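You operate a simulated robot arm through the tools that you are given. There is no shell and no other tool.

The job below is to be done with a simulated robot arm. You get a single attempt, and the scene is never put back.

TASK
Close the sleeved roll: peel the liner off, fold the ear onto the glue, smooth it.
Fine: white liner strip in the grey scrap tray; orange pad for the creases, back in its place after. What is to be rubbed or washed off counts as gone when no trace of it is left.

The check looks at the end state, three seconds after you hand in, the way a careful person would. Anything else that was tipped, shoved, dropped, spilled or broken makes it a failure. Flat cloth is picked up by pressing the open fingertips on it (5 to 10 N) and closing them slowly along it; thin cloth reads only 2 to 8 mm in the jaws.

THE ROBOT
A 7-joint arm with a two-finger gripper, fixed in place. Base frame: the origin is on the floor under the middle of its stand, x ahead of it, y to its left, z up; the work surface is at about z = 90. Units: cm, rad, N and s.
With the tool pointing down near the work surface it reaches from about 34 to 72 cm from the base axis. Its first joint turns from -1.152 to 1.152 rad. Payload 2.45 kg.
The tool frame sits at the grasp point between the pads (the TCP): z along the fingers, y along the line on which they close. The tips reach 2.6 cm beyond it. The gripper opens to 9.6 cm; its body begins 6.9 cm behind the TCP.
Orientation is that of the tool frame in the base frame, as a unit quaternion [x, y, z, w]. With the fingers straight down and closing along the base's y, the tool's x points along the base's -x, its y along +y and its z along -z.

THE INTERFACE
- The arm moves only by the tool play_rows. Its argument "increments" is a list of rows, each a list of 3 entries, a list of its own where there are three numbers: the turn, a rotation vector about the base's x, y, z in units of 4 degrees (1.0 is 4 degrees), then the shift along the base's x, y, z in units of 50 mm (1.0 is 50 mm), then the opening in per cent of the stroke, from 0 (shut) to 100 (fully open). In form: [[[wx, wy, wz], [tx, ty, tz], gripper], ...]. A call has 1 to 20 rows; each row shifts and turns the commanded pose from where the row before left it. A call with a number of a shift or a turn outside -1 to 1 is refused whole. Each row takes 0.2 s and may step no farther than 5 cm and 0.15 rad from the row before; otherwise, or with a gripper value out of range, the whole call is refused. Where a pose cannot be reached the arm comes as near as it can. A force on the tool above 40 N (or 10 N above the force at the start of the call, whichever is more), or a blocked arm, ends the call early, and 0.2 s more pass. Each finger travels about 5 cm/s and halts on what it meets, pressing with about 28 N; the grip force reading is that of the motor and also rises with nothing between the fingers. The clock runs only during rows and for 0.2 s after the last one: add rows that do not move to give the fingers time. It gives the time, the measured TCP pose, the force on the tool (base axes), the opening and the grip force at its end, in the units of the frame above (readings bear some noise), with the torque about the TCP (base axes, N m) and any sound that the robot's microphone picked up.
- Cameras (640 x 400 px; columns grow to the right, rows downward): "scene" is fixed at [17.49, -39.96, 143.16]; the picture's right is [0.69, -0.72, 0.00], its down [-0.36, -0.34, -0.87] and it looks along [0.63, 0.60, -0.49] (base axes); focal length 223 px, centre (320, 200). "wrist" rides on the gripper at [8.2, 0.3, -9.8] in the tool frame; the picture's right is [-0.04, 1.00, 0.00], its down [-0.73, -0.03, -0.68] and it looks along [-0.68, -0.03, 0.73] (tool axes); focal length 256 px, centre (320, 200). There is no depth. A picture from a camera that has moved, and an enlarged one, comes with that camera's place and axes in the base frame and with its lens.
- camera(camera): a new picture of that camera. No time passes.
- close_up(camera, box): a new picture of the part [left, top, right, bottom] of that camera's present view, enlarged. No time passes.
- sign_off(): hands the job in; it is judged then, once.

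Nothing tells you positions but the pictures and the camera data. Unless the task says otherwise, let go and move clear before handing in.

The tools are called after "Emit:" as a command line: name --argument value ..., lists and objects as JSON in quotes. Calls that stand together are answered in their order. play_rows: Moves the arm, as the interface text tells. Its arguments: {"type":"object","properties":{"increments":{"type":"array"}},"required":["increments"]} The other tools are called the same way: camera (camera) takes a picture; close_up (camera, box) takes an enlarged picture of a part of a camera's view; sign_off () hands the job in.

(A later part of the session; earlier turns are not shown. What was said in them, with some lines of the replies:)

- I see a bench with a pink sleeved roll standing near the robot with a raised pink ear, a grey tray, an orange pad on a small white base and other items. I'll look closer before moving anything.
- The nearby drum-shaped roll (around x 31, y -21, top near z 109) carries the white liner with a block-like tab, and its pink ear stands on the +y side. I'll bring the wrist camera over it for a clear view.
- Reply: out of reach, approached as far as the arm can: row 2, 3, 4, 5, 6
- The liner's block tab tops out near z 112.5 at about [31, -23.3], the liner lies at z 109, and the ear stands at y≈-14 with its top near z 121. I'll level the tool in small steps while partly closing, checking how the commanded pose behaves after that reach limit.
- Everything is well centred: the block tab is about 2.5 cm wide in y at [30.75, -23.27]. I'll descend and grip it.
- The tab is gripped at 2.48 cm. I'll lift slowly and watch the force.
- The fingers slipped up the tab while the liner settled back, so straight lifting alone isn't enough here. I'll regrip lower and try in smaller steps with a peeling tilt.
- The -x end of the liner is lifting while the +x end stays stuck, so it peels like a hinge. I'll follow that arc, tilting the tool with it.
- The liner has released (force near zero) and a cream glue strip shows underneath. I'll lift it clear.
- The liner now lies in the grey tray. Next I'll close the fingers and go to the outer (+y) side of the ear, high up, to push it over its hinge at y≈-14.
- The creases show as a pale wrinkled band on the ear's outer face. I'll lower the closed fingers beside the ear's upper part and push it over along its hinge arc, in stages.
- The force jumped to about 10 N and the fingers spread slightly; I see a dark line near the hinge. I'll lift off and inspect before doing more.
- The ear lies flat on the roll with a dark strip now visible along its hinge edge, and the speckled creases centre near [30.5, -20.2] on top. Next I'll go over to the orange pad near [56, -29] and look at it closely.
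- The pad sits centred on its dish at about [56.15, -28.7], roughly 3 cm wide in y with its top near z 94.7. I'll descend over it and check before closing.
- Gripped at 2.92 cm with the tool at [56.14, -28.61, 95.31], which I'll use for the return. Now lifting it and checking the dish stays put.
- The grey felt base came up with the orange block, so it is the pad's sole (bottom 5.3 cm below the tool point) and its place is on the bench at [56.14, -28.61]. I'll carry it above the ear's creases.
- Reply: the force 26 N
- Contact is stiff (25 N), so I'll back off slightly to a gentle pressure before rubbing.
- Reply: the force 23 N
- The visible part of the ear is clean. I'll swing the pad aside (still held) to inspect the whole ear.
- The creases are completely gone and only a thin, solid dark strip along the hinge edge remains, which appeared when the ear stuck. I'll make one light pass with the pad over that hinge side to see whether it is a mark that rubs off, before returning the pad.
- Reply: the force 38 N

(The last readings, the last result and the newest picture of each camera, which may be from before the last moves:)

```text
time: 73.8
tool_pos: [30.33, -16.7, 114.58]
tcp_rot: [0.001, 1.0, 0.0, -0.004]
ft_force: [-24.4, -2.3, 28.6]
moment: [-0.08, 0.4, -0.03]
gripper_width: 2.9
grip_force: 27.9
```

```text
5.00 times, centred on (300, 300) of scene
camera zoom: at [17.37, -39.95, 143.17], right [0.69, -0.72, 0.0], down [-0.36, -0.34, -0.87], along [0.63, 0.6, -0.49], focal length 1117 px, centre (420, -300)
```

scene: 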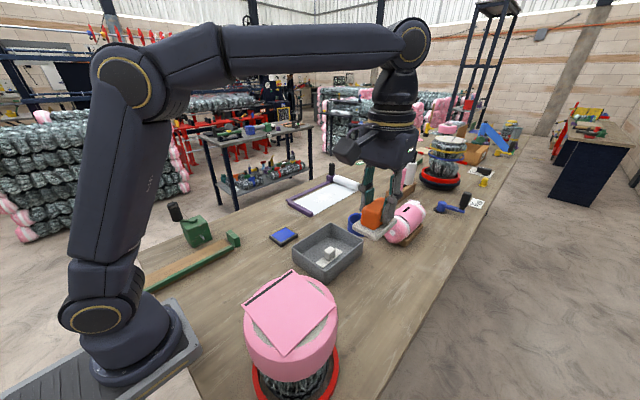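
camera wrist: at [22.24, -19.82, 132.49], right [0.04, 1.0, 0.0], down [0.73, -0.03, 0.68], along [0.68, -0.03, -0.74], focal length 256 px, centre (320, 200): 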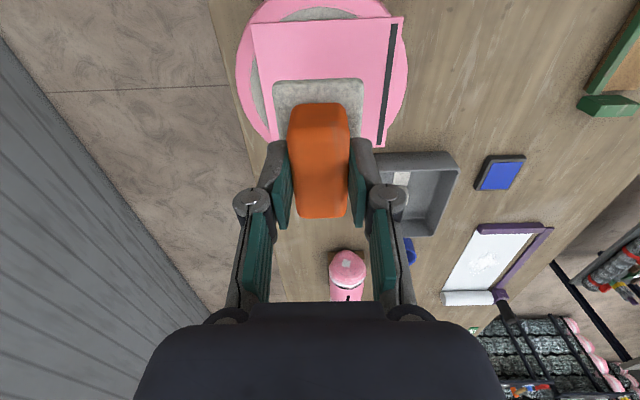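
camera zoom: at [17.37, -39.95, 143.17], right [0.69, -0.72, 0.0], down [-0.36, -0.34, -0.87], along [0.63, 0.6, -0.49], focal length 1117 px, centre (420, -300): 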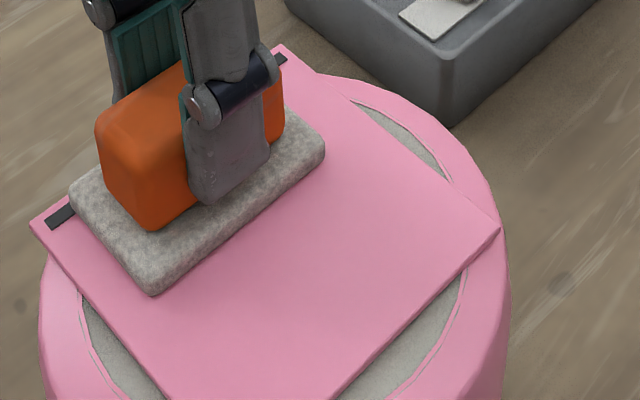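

The friction force climbed (24 N sideways), so I'll stop and lift off right away rather than push on.

Emit:
play_rows --increments '[[[0, 0, 0], [0, 0, 0.03], 0], [[0, 0, 0], [0, 0, 0.1], 0], [[0, 0, 0], [0, 0, 0.5], 0], [[0, 0, 0], [0.2, 0, 0.7], 0], [[0, 0, 0], [0.7, -0.3, 0.4], 0], [[0, 0, 0], [0.8, -0.3, 0], 0], [[0, 0, 0], [0.8, -0.3, 0], 0], [[0, 0, 0], [0.8, -0.3, 0], 0], [[0, 0, 0], [0, 0, 0], 0]]'

Emit:
close_up --camera "scene" --box '[240, 260, 350, 340]'

Emit:
close_up --camera "scene" --box '[230, 280, 350, 400]'

Emit:
camera --camera "scene"

```text
time: 75.8
tool_pos: [47.25, -22.84, 123.28]
tcp_rot: [0.0, 1.0, 0.0, 0.0]
ft_force: [-0.7, 0.2, -0.9]
moment: [0.02, -0.01, 0.01]
gripper_width: 2.94
grip_force: 27.4
```

```text
5.00 times, centred on (295, 300) of scene
camera zoom: at [17.49, -39.96, 143.16], right [0.69, -0.72, 0.0], down [-0.36, -0.34, -0.87], along [0.63, 0.6, -0.49], focal length 1117 px, centre (445, -300)
```

zoom: 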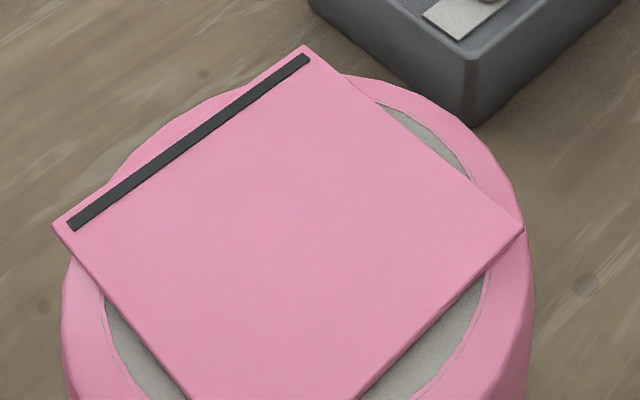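

```text
3.33 times, centred on (290, 340) of scene
camera zoom: at [17.49, -39.96, 143.16], right [0.69, -0.72, 0.0], down [-0.36, -0.34, -0.87], along [0.63, 0.6, -0.49], focal length 745 px, centre (420, -267)
```

zoom: 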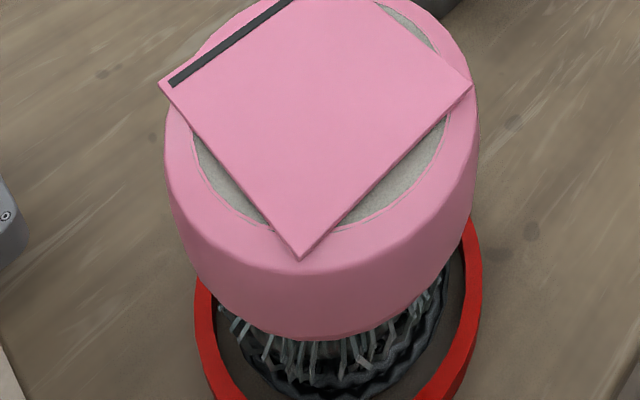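

```text
taken
```

scene: 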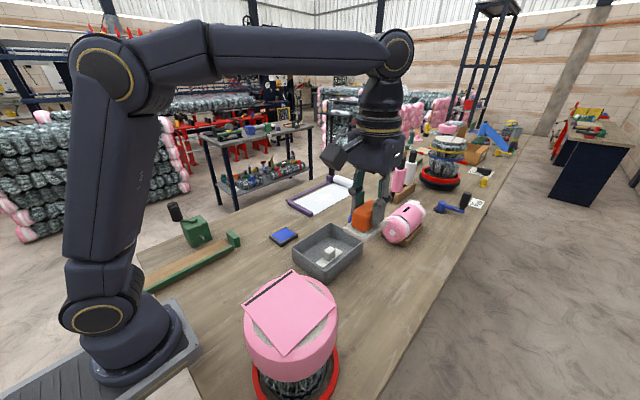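

The strip is unchanged and solid, so it is not something to rub off; the ear and roll haven't moved. Now I'll take the pad back to its place on the bench.

Emit:
play_rows --increments '[[[0, 0, 0], [0.6, -0.38, 0], 0], [[0, 0, 0], [0.6, -0.38, 0], 0], [[0, 0, 0], [0.58, -0.39, -0.4], 0], [[0, 0, 0], [0, 0, -0.8], 0], [[0, 0, 0], [0, 0, -0.9], 0], [[0, 0, 0], [0, 0, -0.9], 0], [[0, 0, 0], [0, 0, -0.9], 0], [[0, 0, 0], [0, 0, -0.8], 0], [[0, 0, 0], [0, 0, 0], 0]]'

Emit:
camera --camera "wrist"

Emit:
close_up --camera "scene" --box '[350, 240, 450, 340]'

```text
time: 77.8
tool_pos: [56.2, -28.51, 99.88]
tcp_rot: [0.0, 1.0, 0.0, 0.0]
ft_force: [-0.5, -0.3, -0.1]
moment: [0.04, -0.04, 0.0]
gripper_width: 2.92
grip_force: 28.1
```

```text
taken
camera wrist: at [47.78, -28.18, 109.75], right [0.04, 1.0, 0.0], down [0.73, -0.03, 0.68], along [0.68, -0.03, -0.73], focal length 256 px, centre (320, 200)
```

wrist: 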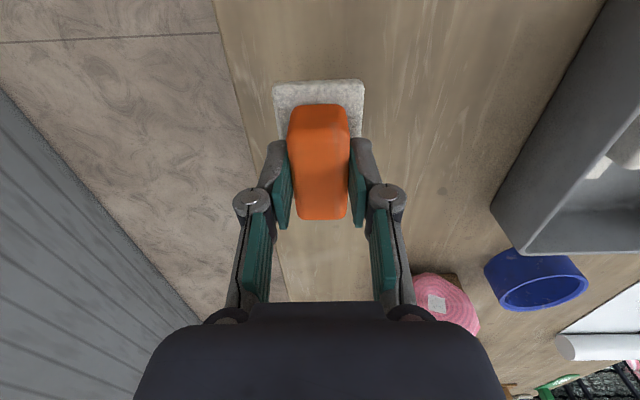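

```text
4.00 times, centred on (400, 290) of scene
camera zoom: at [17.49, -39.96, 143.16], right [0.69, -0.72, 0.0], down [-0.36, -0.34, -0.87], along [0.63, 0.6, -0.49], focal length 894 px, centre (0, -160)
```

zoom: 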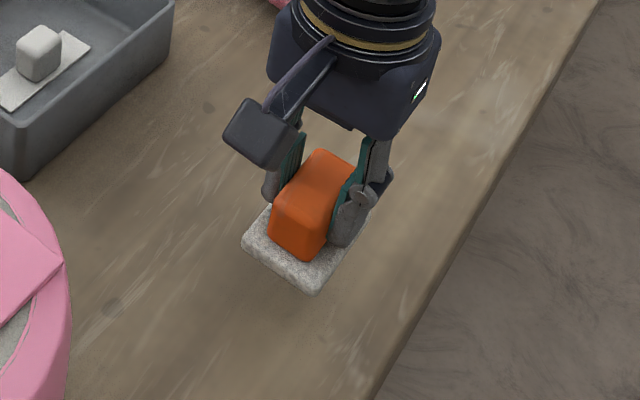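

Emit:
play_rows --increments '[[[0, 0, 0], [0, -0.04, -0.4], 0], [[0, 0, 0], [0, 0, -0.3], 0], [[0, 0, 0], [0, 0, -0.12], 0], [[0, 0, 0], [0, 0, 0], 0]]'

Emit:
play_rows --increments '[[[0, 0, 0], [0, 0, -0.03], 0], [[0, 0, 0], [0, 0, 0], 0]]'

Emit:
play_rows --increments '[[[0, 0, 0], [0, 0, -0.03], 0], [[0, 0, 0], [0, 0, 0], 0]]'

Emit:
close_up --camera "scene" --box '[350, 260, 450, 340]'

```text
time: 78.8
tool_pos: [56.11, -28.56, 95.64]
tcp_rot: [0.0, 1.0, 0.0, 0.0]
ft_force: [0.3, -0.2, -0.1]
moment: [0.01, 0.0, -0.02]
gripper_width: 2.93
grip_force: 27.7
```

```text
time: 79.4
tool_pos: [56.14, -28.59, 95.45]
tcp_rot: [0.0, 1.0, 0.001, 0.0]
ft_force: [-1.1, 0.1, -1.0]
moment: [-0.01, -0.02, 0.06]
gripper_width: 2.9
grip_force: 28.2
```

```text
time: 80.0
tool_pos: [56.07, -28.55, 95.28]
tcp_rot: [0.001, 1.0, 0.0, -0.001]
ft_force: [-0.1, 0.0, -1.1]
moment: [-0.01, -0.03, 0.01]
gripper_width: 2.91
grip_force: 28.2
```

```text
5.00 times, centred on (400, 300) of scene
camera zoom: at [17.49, -39.96, 143.16], right [0.69, -0.72, 0.0], down [-0.36, -0.34, -0.87], along [0.63, 0.6, -0.49], focal length 1117 px, centre (-80, -300)
```

zoom: 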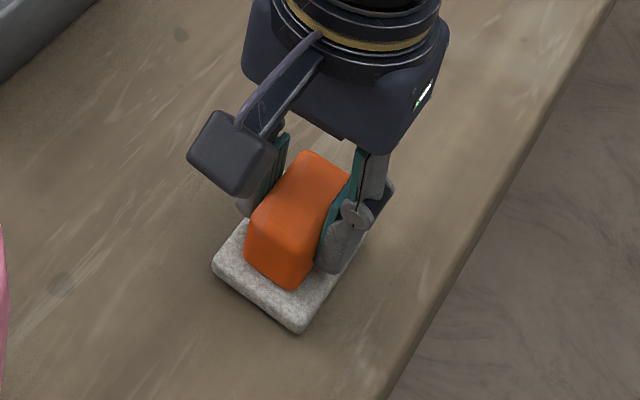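

Emit:
play_rows --increments '[[[0, 0, 0], [0, 0, -0.02], 0], [[0, 0, 0], [0, 0, 0], 0]]'

Emit:
play_rows --increments '[[[0, 0, 0], [0, 0, -0.02], 0], [[0, 0, 0], [0, 0, 0], 0]]'

Emit:
close_up --camera "scene" --box '[350, 260, 450, 340]'

```text
time: 80.6
tool_pos: [56.08, -28.59, 95.28]
tcp_rot: [0.0, 1.0, 0.0, -0.001]
ft_force: [0.6, 0.3, -0.9]
moment: [-0.03, 0.02, -0.04]
gripper_width: 2.91
grip_force: 27.6
```

```text
time: 81.2
tool_pos: [56.07, -28.6, 95.17]
tcp_rot: [-0.001, 1.0, 0.0, 0.0]
ft_force: [-0.5, 0.5, -0.5]
moment: [0.0, -0.02, -0.03]
gripper_width: 2.92
grip_force: 28.0
```

```text
5.00 times, centred on (400, 300) of scene
camera zoom: at [17.49, -39.96, 143.16], right [0.69, -0.72, 0.0], down [-0.36, -0.34, -0.87], along [0.63, 0.6, -0.49], focal length 1117 px, centre (-80, -300)
```

zoom: 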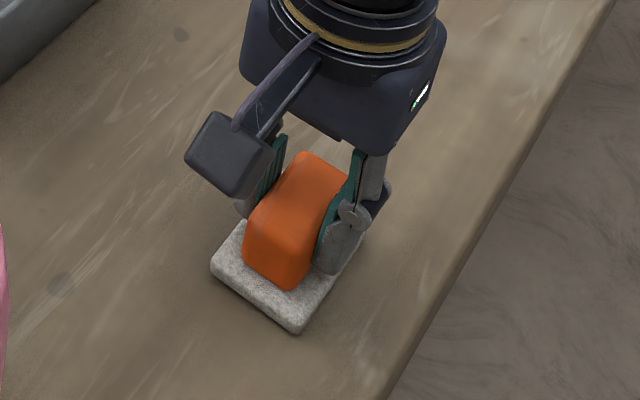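

Emit:
play_rows --increments '[[[0, 0, 0], [0.01, 0, -0.02], 0], [[0, 0, 0], [0, 0, 0], 0]]'

Emit:
play_rows --increments '[[[0, 0, 0], [0, 0, -0.015], 0], [[0, 0, 0], [0, 0, 0], 0]]'

```text
time: 81.8
tool_pos: [56.21, -28.59, 95.02]
tcp_rot: [0.0, 1.0, 0.001, 0.0]
ft_force: [0.0, -0.6, -0.7]
moment: [-0.01, 0.03, 0.02]
gripper_width: 2.93
grip_force: 27.9
```

```text
time: 82.4
tool_pos: [56.14, -28.58, 95.09]
tcp_rot: [-0.001, 1.0, 0.001, 0.0]
ft_force: [-1.4, 2.2, 5.3]
moment: [-0.06, 0.26, -0.12]
gripper_width: 2.93
grip_force: 28.0
```

The pad is touching the bench at its original spot. I'll open gently and rise clear.

Emit:
play_rows --increments '[[[0, 0, 0], [0, 0, 0.005], 32], [[0, 0, 0], [0, 0, 0], 38], [[0, 0, 0], [0, 0, 0], 46], [[0, 0, 0], [0, 0, 0], 55], [[0, 0, 0], [0, 0, 0], 55], [[0, 0, 0], [0, 0, 0.3], 55], [[0, 0, 0], [0, 0, 0.7], 55], [[0, 0, 0], [0, 0, 1], 55], [[0, 0, 0], [-0.3, 0.3, 0.9], 55], [[0, 0, 0], [-0.5, 0.5, 0.6], 55], [[0, 0, 0], [-0.5, 0.5, 0.6], 55], [[0, 0, 0], [0, 0, 0], 55]]'

Emit:
close_up --camera "scene" --box '[370, 280, 420, 330]'

Emit:
camera --camera "scene"

Emit:
close_up --camera "scene" --box '[240, 260, 350, 340]'

Emit:
camera --camera "wrist"

```text
time: 85.0
tool_pos: [49.66, -22.16, 115.55]
tcp_rot: [0.0, 1.0, 0.001, -0.001]
ft_force: [0.0, 0.5, 0.1]
moment: [0.04, 0.01, 0.0]
gripper_width: 5.28
grip_force: 0.1
```

```text
8.00 times, centred on (395, 305) of scene
camera zoom: at [17.48, -39.96, 143.16], right [0.69, -0.72, 0.0], down [-0.36, -0.34, -0.87], along [0.63, 0.6, -0.49], focal length 1788 px, centre (-280, -640)
```

zoom: 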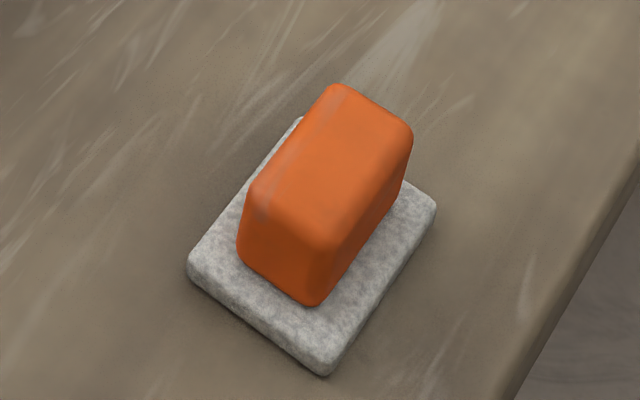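

```text
taken
```

scene: 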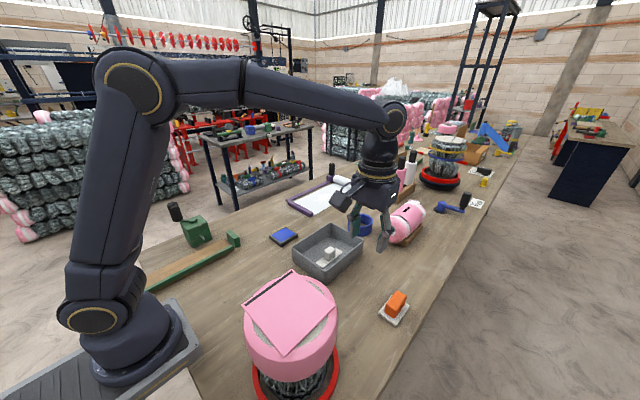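

```text
5.00 times, centred on (295, 300) of scene
camera zoom: at [17.48, -39.96, 143.16], right [0.69, -0.72, 0.0], down [-0.36, -0.34, -0.87], along [0.63, 0.6, -0.49], focal length 1117 px, centre (445, -300)
```

zoom: 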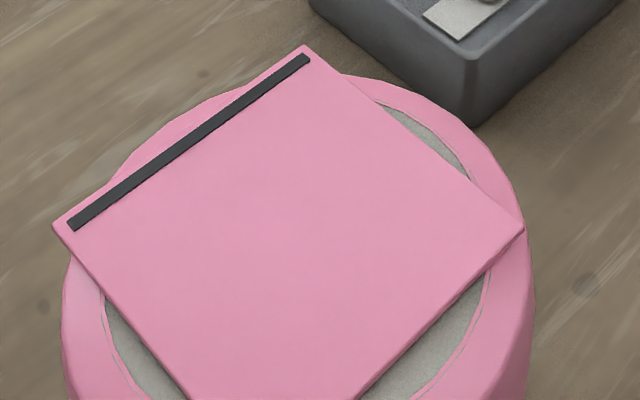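

```text
taken
camera wrist: at [41.27, -21.89, 125.47], right [0.04, 1.0, 0.0], down [0.73, -0.03, 0.68], along [0.68, -0.03, -0.73], focal length 256 px, centre (320, 200)
```

wrist: 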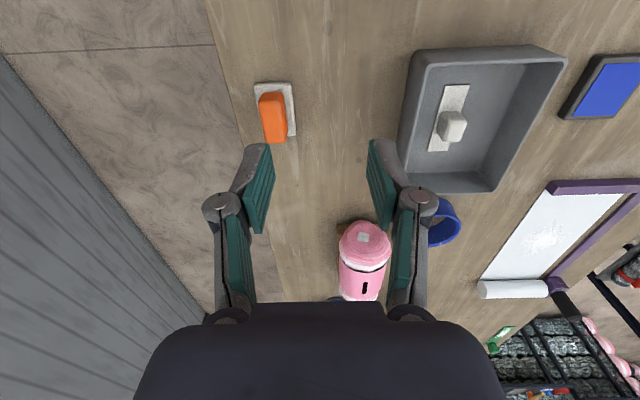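

The pad is back where it stood, the liner is in the tray and the ear is flat. I'll take one last overhead look at the ear for any leftover crease trace.

Emit:
play_rows --increments '[[[0, 0, 0], [0, 0, 0.8], 55], [[0, 0, 0], [0, 0, 0.8], 55], [[0, 0, 0], [-0.4, 0.1, 0.8], 55], [[0, 0, 0], [-0.8, 0.1, 0], 55], [[0, 0, 0], [-0.8, 0.1, 0], 55], [[0, 0, 0], [-0.8, 0.1, 0], 55], [[0, 0, 0], [-0.5, 0, 0], 55], [[0, 0, 0], [0, 0, 0], 55]]'

Emit:
camera --camera "wrist"

Emit:
close_up --camera "wrist" --box '[220, 0, 460, 150]'

```text
time: 86.8
tool_pos: [33.01, -20.06, 127.64]
tcp_rot: [-0.001, 1.0, 0.0, 0.0]
ft_force: [0.0, -0.6, -0.4]
moment: [0.0, -0.04, 0.04]
gripper_width: 5.27
grip_force: 0.1
```

```text
taken
camera wrist: at [24.76, -19.72, 137.4], right [0.04, 1.0, 0.0], down [0.73, -0.03, 0.68], along [0.68, -0.03, -0.73], focal length 256 px, centre (320, 200)
```

wrist: 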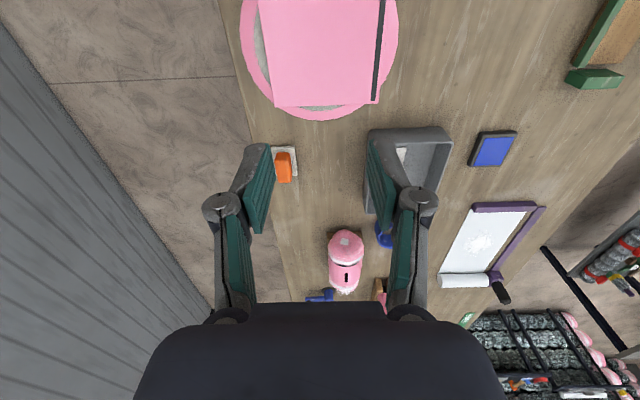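

```text
2.67 times, centred on (340, 75) of wrist
camera zoom: at [24.76, -19.72, 137.4], right [0.04, 1.0, 0.0], down [0.73, -0.03, 0.68], along [0.68, -0.03, -0.73], focal length 683 px, centre (267, 533)
```

zoom: 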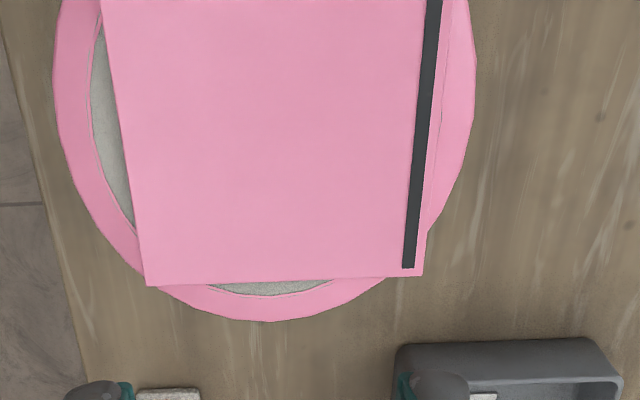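

The ear is flat and spotless, the liner is in the tray and the pad is in its place. I'll move the arm back to its starting area and then hand in.

Emit:
play_rows --increments '[[[0, 0, 0], [0.2, 0.5, 0.4], 80], [[0, 0, 0], [0.2, 0.7, 0.4], 100], [[0, 0, 0], [0.2, 0.7, 0.4], 100], [[0, 0, 0], [0, 0.6, 0], 100], [[0, 0, 0], [0, 0, 0], 100]]'

Emit:
camera --camera "scene"

```text
time: 88.0
tool_pos: [36.12, -7.46, 133.55]
tcp_rot: [0.0, 1.0, 0.001, 0.001]
ft_force: [0.6, 0.7, 0.1]
moment: [0.0, 0.0, 0.02]
gripper_width: 9.6
grip_force: 0.2
```

```text
taken
```

scene: 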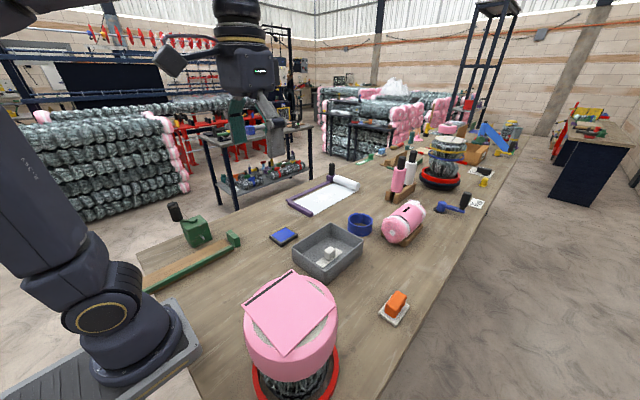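

The arm is clear and open. The liner is in the grey tray, the ear is stuck down with no crease left, the orange pad is back on its spot and nothing else has moved, so I'm handing in.

Emit:
sign_off

```text
The job is handed in.
```

The sleeved roll is closed and I've handed the job in; I haven't seen the check's result.

- **Liner:** I peeled the white strip off from one end and left it lying in the grey scrap tray. My first straight pull slipped off its tab without moving anything.
- **Ear:** I folded it down onto the glue and pressed it. It has stayed flat.
- **Creases:** I rubbed them out with the orange pad. Close-ups from both cameras show no trace left.
- **Orange pad:** it is back on the bench within about 2 mm of where it started. The grey felt under it turned out to be its sole, not a dish.

**Dark strip:** a thin dark strip appeared along the ear's hinge edge when the ear stuck down. One pass with the pad didn't change it. The sideways force rose to about 24 N, so I stopped and left the strip as it is. I took it for a sign that the ear has stuck, but I can't confirm that.

In the final pictures the roll hasn't moved and nothing else on the bench looks disturbed. The arm is clear with its gripper open.
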